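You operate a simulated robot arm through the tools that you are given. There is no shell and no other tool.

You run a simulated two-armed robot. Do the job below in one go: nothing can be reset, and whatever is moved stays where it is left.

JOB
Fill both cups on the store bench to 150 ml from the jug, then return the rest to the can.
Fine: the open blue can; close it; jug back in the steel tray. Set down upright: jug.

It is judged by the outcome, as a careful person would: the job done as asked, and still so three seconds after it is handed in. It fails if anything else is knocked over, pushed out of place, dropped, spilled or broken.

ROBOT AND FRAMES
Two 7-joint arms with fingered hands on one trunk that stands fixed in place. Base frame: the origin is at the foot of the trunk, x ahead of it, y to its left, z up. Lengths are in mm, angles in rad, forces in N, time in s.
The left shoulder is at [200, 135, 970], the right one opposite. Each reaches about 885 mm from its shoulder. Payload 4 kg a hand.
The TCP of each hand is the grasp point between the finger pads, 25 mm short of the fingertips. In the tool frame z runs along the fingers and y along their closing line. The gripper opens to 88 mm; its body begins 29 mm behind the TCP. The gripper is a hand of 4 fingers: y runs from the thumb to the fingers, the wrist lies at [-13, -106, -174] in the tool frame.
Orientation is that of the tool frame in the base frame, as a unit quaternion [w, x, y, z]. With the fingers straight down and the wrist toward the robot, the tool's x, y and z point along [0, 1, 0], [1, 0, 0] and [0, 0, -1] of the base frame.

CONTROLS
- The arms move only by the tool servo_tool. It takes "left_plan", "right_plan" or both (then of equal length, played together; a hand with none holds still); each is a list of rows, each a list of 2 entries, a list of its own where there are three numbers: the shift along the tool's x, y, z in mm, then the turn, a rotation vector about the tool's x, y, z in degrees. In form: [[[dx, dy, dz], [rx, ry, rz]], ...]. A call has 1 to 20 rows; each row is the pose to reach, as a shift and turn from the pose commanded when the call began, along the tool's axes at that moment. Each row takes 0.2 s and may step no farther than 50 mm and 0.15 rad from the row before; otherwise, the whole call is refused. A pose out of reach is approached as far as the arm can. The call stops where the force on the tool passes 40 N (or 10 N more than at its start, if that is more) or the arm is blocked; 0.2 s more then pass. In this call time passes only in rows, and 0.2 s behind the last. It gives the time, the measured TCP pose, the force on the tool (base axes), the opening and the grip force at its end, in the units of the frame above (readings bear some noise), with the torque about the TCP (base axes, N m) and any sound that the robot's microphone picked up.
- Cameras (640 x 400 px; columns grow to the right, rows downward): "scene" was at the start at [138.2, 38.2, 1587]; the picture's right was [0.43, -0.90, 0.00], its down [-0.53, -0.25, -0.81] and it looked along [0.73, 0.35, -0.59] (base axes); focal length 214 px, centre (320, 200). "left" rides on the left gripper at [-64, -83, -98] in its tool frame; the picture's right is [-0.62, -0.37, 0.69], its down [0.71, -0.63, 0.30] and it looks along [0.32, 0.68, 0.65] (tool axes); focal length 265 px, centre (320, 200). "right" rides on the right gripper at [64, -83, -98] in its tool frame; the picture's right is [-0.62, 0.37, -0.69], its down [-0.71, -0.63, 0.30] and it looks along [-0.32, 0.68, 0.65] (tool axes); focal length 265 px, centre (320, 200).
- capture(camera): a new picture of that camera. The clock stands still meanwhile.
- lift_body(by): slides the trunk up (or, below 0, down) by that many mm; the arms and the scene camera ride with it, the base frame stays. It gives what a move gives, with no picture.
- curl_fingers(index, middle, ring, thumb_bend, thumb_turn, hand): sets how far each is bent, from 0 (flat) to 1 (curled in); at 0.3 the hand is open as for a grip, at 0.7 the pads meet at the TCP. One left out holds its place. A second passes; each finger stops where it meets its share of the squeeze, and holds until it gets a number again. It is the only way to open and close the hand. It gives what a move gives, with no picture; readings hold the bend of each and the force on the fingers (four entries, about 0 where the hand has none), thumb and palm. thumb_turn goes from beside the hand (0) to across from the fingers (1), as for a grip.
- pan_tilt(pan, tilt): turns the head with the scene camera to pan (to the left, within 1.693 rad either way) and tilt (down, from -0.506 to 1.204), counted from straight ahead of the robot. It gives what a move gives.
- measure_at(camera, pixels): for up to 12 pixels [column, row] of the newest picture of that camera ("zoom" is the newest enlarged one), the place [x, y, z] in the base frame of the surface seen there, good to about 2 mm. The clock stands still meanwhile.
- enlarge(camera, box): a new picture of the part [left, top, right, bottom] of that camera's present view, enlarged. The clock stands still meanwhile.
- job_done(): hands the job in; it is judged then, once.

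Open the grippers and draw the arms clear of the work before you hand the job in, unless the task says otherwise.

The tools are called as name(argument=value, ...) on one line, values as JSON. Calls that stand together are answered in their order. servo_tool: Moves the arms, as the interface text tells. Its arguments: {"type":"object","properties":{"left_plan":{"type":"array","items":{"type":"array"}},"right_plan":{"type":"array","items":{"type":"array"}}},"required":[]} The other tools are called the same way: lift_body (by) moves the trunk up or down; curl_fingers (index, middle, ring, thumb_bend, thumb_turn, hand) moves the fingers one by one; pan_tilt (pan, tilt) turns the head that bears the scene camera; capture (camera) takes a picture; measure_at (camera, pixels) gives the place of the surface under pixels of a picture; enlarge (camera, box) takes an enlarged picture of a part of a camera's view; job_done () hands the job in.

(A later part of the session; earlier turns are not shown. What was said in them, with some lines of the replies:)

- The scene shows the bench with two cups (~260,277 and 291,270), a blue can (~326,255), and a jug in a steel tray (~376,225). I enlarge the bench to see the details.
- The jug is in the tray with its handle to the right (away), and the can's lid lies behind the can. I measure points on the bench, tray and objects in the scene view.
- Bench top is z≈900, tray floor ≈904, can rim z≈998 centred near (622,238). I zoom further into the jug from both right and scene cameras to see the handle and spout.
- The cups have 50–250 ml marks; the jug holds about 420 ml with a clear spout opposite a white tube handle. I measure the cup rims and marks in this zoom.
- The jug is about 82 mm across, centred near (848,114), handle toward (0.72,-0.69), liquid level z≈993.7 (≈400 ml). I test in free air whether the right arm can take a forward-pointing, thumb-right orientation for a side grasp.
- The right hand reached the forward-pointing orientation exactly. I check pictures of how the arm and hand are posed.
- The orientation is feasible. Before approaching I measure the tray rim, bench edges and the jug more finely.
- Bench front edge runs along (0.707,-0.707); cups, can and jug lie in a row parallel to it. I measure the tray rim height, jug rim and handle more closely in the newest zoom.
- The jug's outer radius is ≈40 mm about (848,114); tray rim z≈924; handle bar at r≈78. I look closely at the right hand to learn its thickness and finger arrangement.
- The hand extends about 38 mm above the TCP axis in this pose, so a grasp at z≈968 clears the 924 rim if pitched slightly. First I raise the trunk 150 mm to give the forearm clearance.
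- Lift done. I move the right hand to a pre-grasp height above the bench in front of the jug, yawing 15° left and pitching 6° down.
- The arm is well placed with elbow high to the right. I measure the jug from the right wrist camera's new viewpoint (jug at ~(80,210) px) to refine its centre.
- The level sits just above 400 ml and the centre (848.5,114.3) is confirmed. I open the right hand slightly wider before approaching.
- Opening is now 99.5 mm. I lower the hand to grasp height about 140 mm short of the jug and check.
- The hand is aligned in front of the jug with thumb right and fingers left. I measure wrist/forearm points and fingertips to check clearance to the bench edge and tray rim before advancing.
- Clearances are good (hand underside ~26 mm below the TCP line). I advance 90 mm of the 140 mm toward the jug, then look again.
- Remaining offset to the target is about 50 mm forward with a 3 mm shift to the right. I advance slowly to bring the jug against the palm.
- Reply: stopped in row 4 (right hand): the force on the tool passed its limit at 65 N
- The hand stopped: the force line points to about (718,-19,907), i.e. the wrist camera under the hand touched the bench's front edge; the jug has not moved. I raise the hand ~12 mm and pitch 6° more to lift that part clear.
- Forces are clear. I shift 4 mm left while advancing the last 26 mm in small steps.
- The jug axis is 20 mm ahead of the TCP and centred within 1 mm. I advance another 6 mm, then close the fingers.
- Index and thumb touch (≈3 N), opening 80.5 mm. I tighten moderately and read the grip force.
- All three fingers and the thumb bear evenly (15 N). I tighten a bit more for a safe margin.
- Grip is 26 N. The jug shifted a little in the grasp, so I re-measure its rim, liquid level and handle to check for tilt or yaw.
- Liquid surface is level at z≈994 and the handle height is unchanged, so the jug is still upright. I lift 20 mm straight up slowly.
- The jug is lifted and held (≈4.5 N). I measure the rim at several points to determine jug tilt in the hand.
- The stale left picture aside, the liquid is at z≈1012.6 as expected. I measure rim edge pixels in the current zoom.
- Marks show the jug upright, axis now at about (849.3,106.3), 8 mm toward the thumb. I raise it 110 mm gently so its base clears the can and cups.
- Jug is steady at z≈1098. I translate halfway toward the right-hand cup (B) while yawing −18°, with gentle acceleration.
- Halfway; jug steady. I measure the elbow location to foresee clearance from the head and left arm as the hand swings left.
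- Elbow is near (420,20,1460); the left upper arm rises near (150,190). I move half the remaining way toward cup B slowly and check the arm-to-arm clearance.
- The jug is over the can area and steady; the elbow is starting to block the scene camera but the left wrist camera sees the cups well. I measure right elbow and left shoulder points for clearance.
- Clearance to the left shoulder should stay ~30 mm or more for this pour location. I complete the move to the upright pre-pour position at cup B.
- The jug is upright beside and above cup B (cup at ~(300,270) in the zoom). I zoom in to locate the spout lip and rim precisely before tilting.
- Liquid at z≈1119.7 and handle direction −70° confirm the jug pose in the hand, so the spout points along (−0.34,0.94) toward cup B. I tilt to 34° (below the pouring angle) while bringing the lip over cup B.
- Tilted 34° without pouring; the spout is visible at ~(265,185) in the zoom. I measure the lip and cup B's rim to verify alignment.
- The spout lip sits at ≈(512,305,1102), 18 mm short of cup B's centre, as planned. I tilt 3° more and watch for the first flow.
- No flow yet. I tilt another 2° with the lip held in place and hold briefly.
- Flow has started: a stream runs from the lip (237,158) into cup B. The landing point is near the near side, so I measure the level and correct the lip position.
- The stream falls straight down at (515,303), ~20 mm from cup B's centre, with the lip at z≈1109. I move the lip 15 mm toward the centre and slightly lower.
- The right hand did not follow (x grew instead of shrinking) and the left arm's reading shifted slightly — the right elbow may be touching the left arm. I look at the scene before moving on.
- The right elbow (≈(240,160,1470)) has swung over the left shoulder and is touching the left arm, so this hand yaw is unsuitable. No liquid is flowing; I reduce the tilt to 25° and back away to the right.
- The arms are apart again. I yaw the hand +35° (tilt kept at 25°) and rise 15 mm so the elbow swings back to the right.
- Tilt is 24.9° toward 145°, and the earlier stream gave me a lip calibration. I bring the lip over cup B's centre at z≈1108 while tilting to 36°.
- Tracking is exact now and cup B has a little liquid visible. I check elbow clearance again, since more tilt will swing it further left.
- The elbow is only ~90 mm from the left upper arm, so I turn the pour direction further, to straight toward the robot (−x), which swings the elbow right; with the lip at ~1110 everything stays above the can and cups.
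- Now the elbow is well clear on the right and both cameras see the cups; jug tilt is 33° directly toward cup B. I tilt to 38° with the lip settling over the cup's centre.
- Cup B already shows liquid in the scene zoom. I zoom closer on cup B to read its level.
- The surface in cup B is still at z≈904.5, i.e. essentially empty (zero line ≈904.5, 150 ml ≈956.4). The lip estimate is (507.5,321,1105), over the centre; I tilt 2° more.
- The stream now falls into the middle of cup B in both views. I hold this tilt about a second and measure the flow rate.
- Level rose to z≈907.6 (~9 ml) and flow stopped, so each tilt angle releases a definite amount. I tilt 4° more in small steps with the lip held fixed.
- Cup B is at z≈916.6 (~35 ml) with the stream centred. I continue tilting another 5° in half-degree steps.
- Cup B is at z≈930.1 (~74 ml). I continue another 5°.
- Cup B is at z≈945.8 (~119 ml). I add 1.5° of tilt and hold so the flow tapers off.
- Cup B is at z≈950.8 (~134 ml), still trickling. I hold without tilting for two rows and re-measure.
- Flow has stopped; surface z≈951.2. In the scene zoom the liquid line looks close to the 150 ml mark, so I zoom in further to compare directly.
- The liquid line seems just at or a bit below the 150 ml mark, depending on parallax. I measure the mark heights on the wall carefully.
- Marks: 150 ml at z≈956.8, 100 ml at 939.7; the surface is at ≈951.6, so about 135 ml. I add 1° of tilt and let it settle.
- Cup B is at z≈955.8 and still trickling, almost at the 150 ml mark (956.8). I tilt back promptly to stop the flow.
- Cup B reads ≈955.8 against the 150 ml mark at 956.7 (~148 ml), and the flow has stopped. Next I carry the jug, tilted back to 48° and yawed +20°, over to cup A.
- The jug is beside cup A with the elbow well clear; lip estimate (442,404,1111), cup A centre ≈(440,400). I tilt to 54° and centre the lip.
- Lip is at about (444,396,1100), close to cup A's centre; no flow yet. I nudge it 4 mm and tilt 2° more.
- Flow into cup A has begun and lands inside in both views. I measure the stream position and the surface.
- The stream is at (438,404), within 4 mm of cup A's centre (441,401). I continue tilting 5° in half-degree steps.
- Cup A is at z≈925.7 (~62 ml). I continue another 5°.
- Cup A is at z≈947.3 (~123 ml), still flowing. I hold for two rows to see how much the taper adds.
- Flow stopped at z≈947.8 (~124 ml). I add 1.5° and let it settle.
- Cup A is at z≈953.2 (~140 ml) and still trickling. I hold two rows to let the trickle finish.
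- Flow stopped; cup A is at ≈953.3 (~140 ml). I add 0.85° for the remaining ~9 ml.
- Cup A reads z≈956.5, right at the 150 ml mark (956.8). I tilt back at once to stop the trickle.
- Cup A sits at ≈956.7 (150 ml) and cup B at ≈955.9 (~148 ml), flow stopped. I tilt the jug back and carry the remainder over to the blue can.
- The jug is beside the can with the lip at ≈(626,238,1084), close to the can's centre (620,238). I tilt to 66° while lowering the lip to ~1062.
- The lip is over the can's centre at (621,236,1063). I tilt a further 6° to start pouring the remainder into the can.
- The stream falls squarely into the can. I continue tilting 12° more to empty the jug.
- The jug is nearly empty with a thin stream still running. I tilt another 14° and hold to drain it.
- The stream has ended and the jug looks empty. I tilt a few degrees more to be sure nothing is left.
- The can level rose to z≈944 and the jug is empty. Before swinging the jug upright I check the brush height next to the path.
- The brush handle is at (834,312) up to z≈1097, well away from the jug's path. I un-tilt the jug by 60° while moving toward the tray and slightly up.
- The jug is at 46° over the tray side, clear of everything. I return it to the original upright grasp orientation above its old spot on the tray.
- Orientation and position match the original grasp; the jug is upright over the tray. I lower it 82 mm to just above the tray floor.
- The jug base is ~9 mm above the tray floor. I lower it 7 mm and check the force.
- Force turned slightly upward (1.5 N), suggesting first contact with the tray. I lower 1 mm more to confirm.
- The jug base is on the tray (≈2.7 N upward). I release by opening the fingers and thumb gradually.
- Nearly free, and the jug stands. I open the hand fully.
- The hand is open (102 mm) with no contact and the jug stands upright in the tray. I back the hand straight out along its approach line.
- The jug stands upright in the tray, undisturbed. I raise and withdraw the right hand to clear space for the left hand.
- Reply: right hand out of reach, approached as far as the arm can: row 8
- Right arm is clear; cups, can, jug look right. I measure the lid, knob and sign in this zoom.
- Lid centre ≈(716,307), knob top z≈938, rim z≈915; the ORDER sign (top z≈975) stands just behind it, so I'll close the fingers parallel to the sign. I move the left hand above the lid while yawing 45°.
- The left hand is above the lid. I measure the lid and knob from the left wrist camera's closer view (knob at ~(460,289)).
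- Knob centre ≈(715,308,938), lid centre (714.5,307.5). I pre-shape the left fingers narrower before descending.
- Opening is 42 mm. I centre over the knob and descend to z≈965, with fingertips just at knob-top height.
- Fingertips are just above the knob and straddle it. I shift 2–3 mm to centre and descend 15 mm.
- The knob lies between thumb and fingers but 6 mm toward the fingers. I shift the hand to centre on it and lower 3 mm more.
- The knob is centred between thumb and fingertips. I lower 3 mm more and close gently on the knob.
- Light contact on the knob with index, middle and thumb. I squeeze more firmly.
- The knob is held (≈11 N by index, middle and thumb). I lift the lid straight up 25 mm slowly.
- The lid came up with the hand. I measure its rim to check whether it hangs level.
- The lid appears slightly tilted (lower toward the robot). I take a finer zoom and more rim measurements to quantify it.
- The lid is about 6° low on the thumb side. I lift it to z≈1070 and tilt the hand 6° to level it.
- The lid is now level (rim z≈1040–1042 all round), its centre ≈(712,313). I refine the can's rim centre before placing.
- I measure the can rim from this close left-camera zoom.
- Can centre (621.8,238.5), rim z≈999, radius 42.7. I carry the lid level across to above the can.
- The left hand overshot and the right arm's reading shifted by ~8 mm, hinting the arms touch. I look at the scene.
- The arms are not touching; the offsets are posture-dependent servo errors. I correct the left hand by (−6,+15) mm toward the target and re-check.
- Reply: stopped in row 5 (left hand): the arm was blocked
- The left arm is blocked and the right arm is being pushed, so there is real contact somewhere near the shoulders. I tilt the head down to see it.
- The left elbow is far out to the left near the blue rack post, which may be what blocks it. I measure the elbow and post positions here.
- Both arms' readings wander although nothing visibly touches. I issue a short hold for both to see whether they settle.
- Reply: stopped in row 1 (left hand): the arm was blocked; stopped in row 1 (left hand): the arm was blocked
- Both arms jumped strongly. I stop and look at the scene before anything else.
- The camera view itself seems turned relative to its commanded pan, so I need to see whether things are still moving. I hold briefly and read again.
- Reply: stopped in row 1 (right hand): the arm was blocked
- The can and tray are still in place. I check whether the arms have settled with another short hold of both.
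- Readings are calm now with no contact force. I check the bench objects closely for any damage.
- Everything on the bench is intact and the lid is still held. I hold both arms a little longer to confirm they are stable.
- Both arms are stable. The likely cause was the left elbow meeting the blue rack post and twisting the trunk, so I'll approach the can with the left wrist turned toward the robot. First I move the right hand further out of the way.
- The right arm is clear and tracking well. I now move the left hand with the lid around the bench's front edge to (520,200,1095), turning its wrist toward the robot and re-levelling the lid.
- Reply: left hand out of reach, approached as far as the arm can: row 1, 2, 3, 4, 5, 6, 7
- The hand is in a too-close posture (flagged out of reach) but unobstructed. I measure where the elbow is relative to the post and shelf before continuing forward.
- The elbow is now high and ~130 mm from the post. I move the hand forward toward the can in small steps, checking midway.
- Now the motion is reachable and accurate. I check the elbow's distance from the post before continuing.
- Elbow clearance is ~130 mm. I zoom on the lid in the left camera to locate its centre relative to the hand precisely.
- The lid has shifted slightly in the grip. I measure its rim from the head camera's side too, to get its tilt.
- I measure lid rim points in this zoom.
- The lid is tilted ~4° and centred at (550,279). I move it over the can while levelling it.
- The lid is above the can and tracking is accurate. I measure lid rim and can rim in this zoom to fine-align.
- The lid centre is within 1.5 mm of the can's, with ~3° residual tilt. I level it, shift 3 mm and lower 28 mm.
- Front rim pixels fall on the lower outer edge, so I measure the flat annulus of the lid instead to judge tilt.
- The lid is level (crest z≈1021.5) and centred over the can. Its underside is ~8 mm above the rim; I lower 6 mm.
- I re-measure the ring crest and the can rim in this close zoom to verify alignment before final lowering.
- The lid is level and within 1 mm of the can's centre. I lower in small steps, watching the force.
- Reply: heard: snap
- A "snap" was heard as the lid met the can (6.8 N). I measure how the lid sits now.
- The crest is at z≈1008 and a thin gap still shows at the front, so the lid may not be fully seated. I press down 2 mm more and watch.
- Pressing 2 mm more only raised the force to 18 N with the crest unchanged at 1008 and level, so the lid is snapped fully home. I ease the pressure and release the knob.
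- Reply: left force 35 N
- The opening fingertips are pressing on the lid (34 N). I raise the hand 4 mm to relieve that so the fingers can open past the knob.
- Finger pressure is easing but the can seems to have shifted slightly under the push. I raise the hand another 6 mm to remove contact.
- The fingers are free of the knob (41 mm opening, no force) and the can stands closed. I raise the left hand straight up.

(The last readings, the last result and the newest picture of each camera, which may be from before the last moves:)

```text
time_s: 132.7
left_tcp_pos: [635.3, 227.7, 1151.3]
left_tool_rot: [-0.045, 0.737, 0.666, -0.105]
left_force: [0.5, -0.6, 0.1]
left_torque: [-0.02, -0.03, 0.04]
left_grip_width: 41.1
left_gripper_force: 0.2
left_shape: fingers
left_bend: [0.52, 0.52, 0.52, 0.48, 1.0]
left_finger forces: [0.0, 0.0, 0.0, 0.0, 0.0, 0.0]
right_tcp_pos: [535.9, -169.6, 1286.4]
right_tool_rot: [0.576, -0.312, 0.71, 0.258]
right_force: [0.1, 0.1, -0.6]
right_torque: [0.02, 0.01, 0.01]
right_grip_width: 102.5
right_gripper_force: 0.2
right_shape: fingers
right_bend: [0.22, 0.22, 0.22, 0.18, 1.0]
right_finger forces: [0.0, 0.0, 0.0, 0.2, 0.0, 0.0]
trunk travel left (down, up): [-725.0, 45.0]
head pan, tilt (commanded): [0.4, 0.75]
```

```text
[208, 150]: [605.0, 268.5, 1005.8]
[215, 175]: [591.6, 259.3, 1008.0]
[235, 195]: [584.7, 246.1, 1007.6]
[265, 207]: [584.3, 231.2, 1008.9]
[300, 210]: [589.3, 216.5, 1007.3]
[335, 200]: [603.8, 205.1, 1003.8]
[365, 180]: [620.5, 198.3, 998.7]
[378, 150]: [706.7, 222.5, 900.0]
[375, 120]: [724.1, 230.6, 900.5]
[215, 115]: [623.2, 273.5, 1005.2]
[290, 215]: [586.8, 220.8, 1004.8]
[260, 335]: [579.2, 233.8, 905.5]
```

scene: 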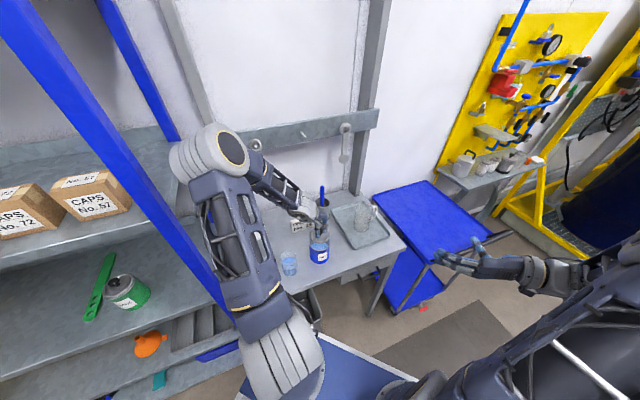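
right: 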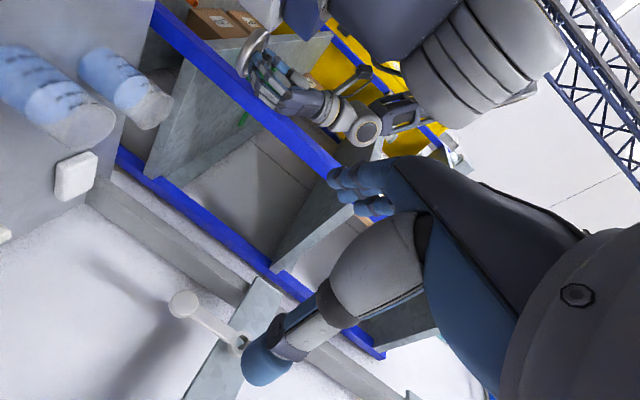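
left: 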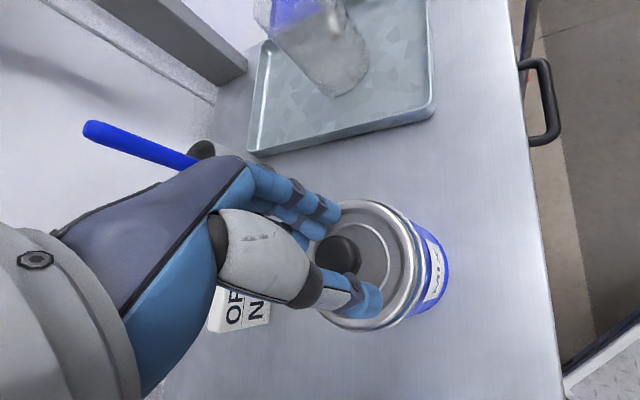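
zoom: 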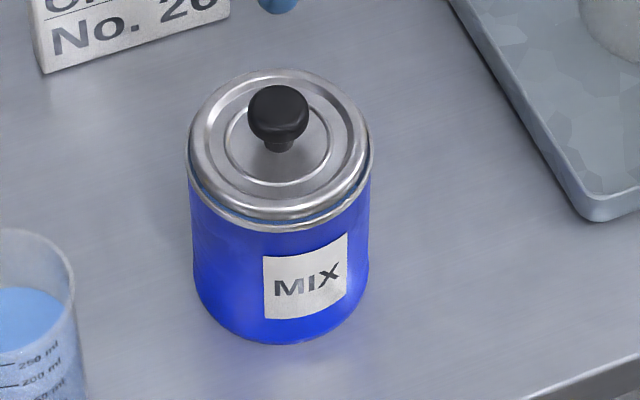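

The can is closed and at its original place. The trunk shows a slight twist again, so I check the left elbow against the post right away.

capture(camera="scene")

measure_at(camera="scene", pixels=[[160, 150], [190, 110], [220, 130], [150, 170], [240, 150], [175, 190], [200, 200], [140, 150], [230, 250], [250, 300], [120, 130], [180, 130]])

```text
taken
```

scene: 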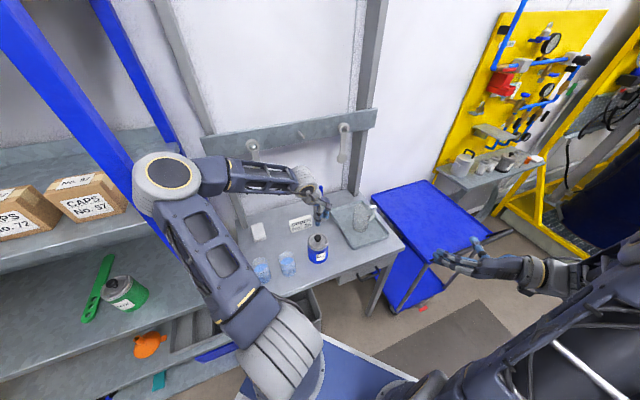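

```text
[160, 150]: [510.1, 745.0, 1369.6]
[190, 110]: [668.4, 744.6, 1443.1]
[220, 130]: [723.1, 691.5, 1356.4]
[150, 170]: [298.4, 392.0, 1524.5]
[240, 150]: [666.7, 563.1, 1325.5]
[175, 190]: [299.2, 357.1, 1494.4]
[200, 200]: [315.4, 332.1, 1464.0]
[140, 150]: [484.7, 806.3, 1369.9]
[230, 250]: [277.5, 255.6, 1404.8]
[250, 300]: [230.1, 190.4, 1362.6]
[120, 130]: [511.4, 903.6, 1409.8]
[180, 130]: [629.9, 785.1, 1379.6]
```

The elbow is very near the post. I move the left hand to the right and slightly forward, which draws the elbow away from the rack.

servo_tool(left_plan=[[[-9, 5, -1.8], [0, 0, 0]], [[-27, 16, -5.3], [0, 0, 0]], [[-48, 28, -9.4], [0, 0, 0]], [[-70, 41, -13.7], [0, 0, 0]], [[-92, 54, -18], [0, 0, 0]], [[-111, 66, -21.8], [0, 0, 0]], [[-122.8, 73, -24.1], [0, 0, 0]], [[-122.8, 73, -24.1], [0, 0, 0]]])

capture(camera="scene")

```text
time_s: 134.5
left_tcp_pos: [694.2, 118.5, 1170.6]
left_tool_rot: [-0.041, 0.731, 0.673, -0.106]
left_force: [-0.5, 0.0, -0.1]
left_torque: [-0.03, -0.01, 0.02]
left_grip_width: 40.8
left_gripper_force: 0.1
left_shape: fingers
left_bend: [0.52, 0.52, 0.52, 0.48, 1.0]
left_finger forces: [0.0, 0.0, 0.0, 0.0, 0.0, 0.0]
left hand out of reach, approached as far as the arm can: row 7, 8
right_tcp_pos: [532.2, -164.8, 1287.1]
right_tool_rot: [0.576, -0.314, 0.709, 0.257]
right_force: [0.5, 0.8, -0.1]
right_torque: [0.0, -0.05, -0.01]
right_grip_width: 102.3
right_gripper_force: 0.1
right_shape: fingers
right_bend: [0.22, 0.22, 0.22, 0.18, 1.0]
right_finger forces: [0.0, 0.0, 0.1, 0.0, 0.1, 0.0]
trunk travel left (down, up): [-725.0, 45.0]
head pan, tilt (commanded): [0.4, 0.75]
```

```text
taken
```

scene: 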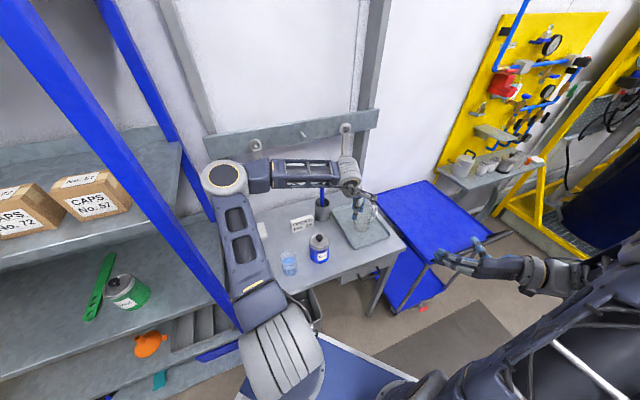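

The left elbow is now clear of the post and the trunk untwisted. I raise the left hand another 150 mm so it is well above the work.

servo_tool(left_plan=[[[-0.9, -2, -9.7], [0, 0, 0]], [[-2.8, -6.2, -29], [0, 0, 0]], [[-5.2, -11.3, -53.5], [0, 0, 0]], [[-7.6, -16.5, -78], [0, 0, 0]], [[-10, -21.6, -102], [0, 0, 0]], [[-12.3, -26.8, -126], [0, 0, 0]], [[-14.2, -30.9, -146], [0, 0, 0]]])

capture(camera="scene")

```text
time_s: 136.1
left_tcp_pos: [693.4, 116.9, 1321.5]
left_tool_rot: [-0.043, 0.732, 0.672, -0.107]
left_force: [-0.8, 0.3, 0.1]
left_torque: [0.01, 0.0, -0.02]
left_grip_width: 41.2
left_gripper_force: 0.0
left_shape: fingers
left_bend: [0.52, 0.52, 0.52, 0.48, 1.0]
left_finger forces: [0.0, 0.0, 0.0, 0.0, 0.0, 0.0]
right_tcp_pos: [531.2, -164.7, 1288.4]
right_tool_rot: [0.575, -0.313, 0.711, 0.256]
right_force: [-0.1, 0.9, -0.4]
right_torque: [0.01, -0.03, -0.01]
right_grip_width: 102.3
right_gripper_force: 0.0
right_shape: fingers
right_bend: [0.22, 0.22, 0.22, 0.18, 1.0]
right_finger forces: [0.1, 0.1, 0.0, 0.0, 0.1, 0.0]
trunk travel left (down, up): [-725.0, 45.0]
head pan, tilt (commanded): [0.4, 0.75]
```

```text
taken
```

scene: 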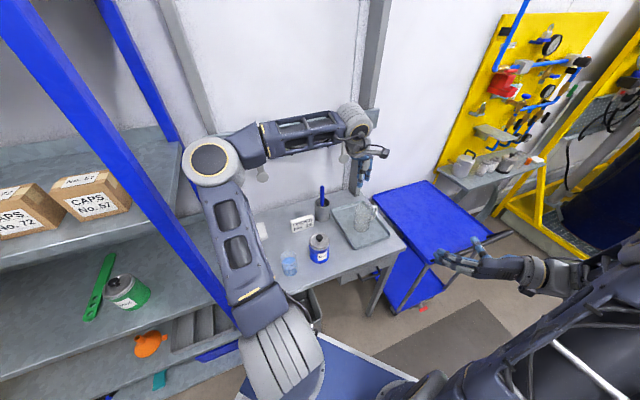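

Both arms are clear. I open the left hand to its usual width and inspect the whole bench from both cameras.

curl_fingers(hand="left", index=0.3, middle=0.3, ring=0.3, thumb_bend=0.3)

curl_fingers(hand="right", index=0.3, middle=0.3, ring=0.3, thumb_bend=0.3)

enlarge(camera="scene", box=[240, 180, 420, 300])

capture(camera="left")

capture(camera="right")

```text
time_s: 137.1
left_tcp_pos: [693.6, 116.7, 1320.3]
left_tool_rot: [-0.041, 0.732, 0.672, -0.107]
left_force: [-0.1, -0.2, 0.4]
left_torque: [-0.01, 0.03, 0.01]
left_grip_width: 84.4
left_gripper_force: 0.1
left_shape: fingers
left_bend: [0.3, 0.3, 0.3, 0.3, 0.98]
left_finger forces: [0.0, 0.0, 0.0, 0.1, 0.1, 0.0]
right_tcp_pos: [530.5, -163.5, 1288.3]
right_tool_rot: [0.576, -0.315, 0.71, 0.256]
right_force: [-0.9, -0.1, -0.3]
right_torque: [-0.01, 0.0, 0.0]
right_grip_width: 102.5
right_gripper_force: 0.0
right_shape: fingers
right_bend: [0.22, 0.22, 0.22, 0.18, 1.0]
right_finger forces: [0.0, 0.0, 0.0, 0.0, 0.0, 0.0]
trunk travel left (down, up): [-725.0, 45.0]
head pan, tilt (commanded): [0.4, 0.75]
```

```text
time_s: 138.1
left_tcp_pos: [693.7, 117.1, 1320.8]
left_tool_rot: [-0.042, 0.731, 0.672, -0.106]
left_force: [-0.6, -0.4, -0.3]
left_torque: [0.02, 0.0, 0.0]
left_grip_width: 84.1
left_gripper_force: 0.1
left_shape: fingers
left_bend: [0.3, 0.3, 0.3, 0.3, 0.98]
left_finger forces: [0.1, 0.0, 0.0, 0.0, 0.0, 0.0]
right_tcp_pos: [533.1, -164.6, 1288.9]
right_tool_rot: [0.576, -0.314, 0.71, 0.255]
right_force: [-0.5, -0.5, -0.3]
right_torque: [-0.01, 0.05, -0.01]
right_grip_width: 84.9
right_gripper_force: 0.1
right_shape: fingers
right_bend: [0.3, 0.3, 0.3, 0.3, 1.0]
right_finger forces: [0.1, 0.1, 0.0, 0.0, 0.0, 0.0]
trunk travel left (down, up): [-725.0, 45.0]
head pan, tilt (commanded): [0.4, 0.75]
```

```text
3.33 times, centred on (330, 240) of scene
```

zoom: 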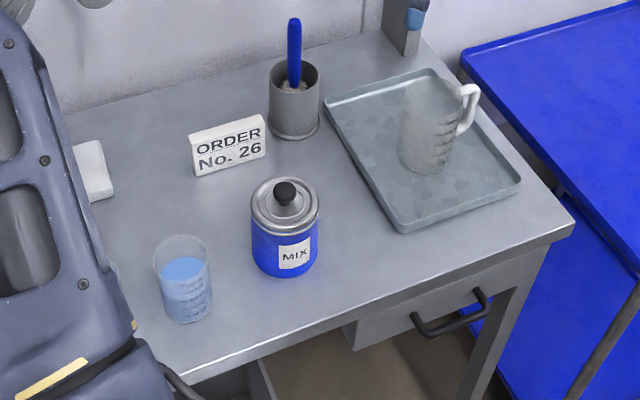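

```text
taken
```

left: 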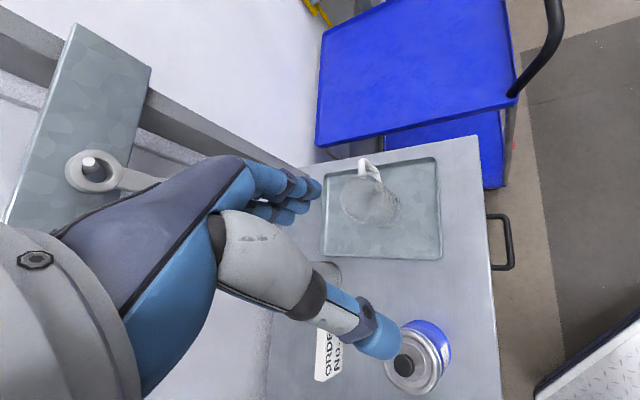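

```text
taken
```

right: 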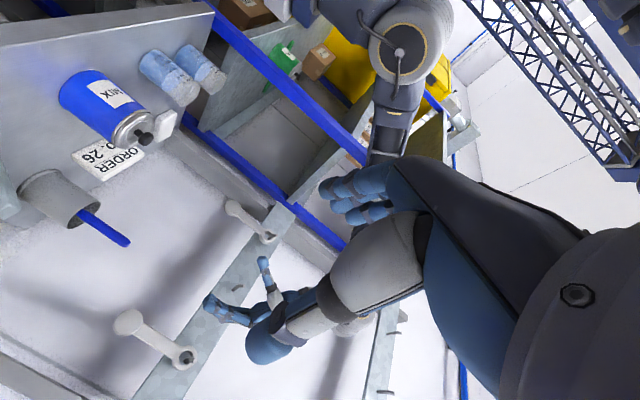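

Both cups stand full, the jug is upright in the tray and the can is lidded. I zoom in on the can's lid seat and cup B, and on the cups from the right camera.

enlarge(camera="scene", box=[300, 225, 345, 270])

measure_at(camera="zoom", pixels=[[214, 160], [222, 185], [245, 205], [275, 215], [310, 213], [345, 198], [368, 172], [375, 140], [365, 110], [225, 118], [290, 80], [285, 345]])

enlarge(camera="right", box=[120, 30, 240, 130])

measure_at(camera="zoom", pixels=[[150, 150], [190, 150], [240, 210], [330, 120], [380, 130], [430, 190], [215, 130], [400, 110], [270, 215], [450, 180], [140, 200], [320, 160]])

```text
8.89 times, centred on (322, 248) of scene
```

zoom: 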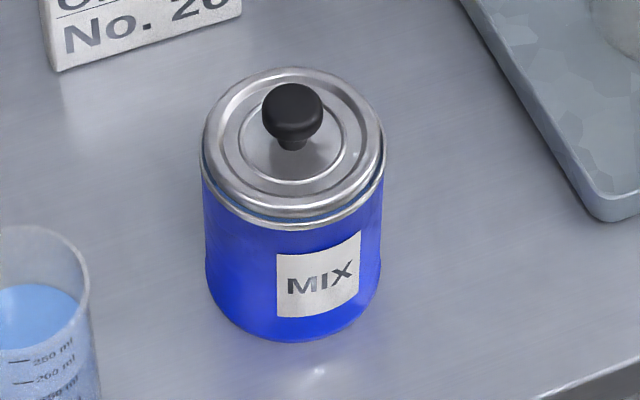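

```text
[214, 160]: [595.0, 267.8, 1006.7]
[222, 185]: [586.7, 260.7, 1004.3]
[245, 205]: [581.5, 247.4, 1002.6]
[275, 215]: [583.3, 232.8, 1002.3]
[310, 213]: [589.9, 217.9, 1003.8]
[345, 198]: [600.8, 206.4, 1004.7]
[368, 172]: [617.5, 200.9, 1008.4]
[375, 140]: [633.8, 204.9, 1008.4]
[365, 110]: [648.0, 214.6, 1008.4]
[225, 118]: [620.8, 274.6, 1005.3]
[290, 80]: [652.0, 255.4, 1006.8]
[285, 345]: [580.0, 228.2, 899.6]
```

```text
4.00 times, centred on (180, 80) of right
```

zoom: 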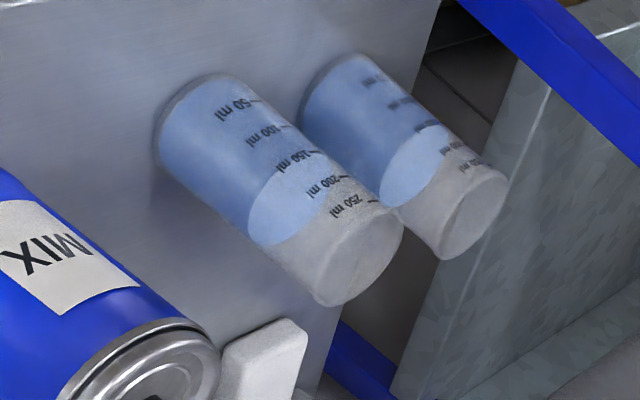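

```text
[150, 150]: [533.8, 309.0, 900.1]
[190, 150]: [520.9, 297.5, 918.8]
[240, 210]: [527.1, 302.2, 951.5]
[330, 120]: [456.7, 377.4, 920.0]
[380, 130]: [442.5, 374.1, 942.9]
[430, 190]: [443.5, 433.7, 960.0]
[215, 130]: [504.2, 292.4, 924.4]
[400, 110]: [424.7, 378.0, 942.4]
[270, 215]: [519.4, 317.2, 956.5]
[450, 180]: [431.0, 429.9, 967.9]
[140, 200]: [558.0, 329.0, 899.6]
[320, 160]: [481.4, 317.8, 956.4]
```

Both cups read about 150 ml (surfaces near z 956.5 against the mark at 956.8). The can is closed with the lid level, the empty jug stands upright in the steel tray, and both hands are open and clear, so I hand the job in.

job_done()

```text
The job is handed in.
```

I handed the job in. Both cups are filled, the can is closed, and the jug is back in the tray.

- **Cups:** cup A is at about 150 ml and cup B at about 148–150 ml. The liquid surface in each is within about 1 mm of the 150 ml mark. I saw no spills on the bench.
- **Can:** the rest of the jug, roughly 100 ml, went back into the open blue can. The lid then went on with an audible snap and sits level, though a thin line still shows between lid and rim.
- **Jug:** it is empty and standing upright in the steel tray.
- **Arms:** both hands are open and clear of the bench.

While I was carrying the lid, both arms were blocked and jumped by up to about 300 mm. The most likely cause was the left elbow catching the blue rack post, but I did not confirm that. I checked the bench afterwards and nothing had been knocked over. The rack and its boxes looked unchanged in the pictures, but I did not measure them.

The can also took a push when I let go of the lid. It measured in its original place afterwards.
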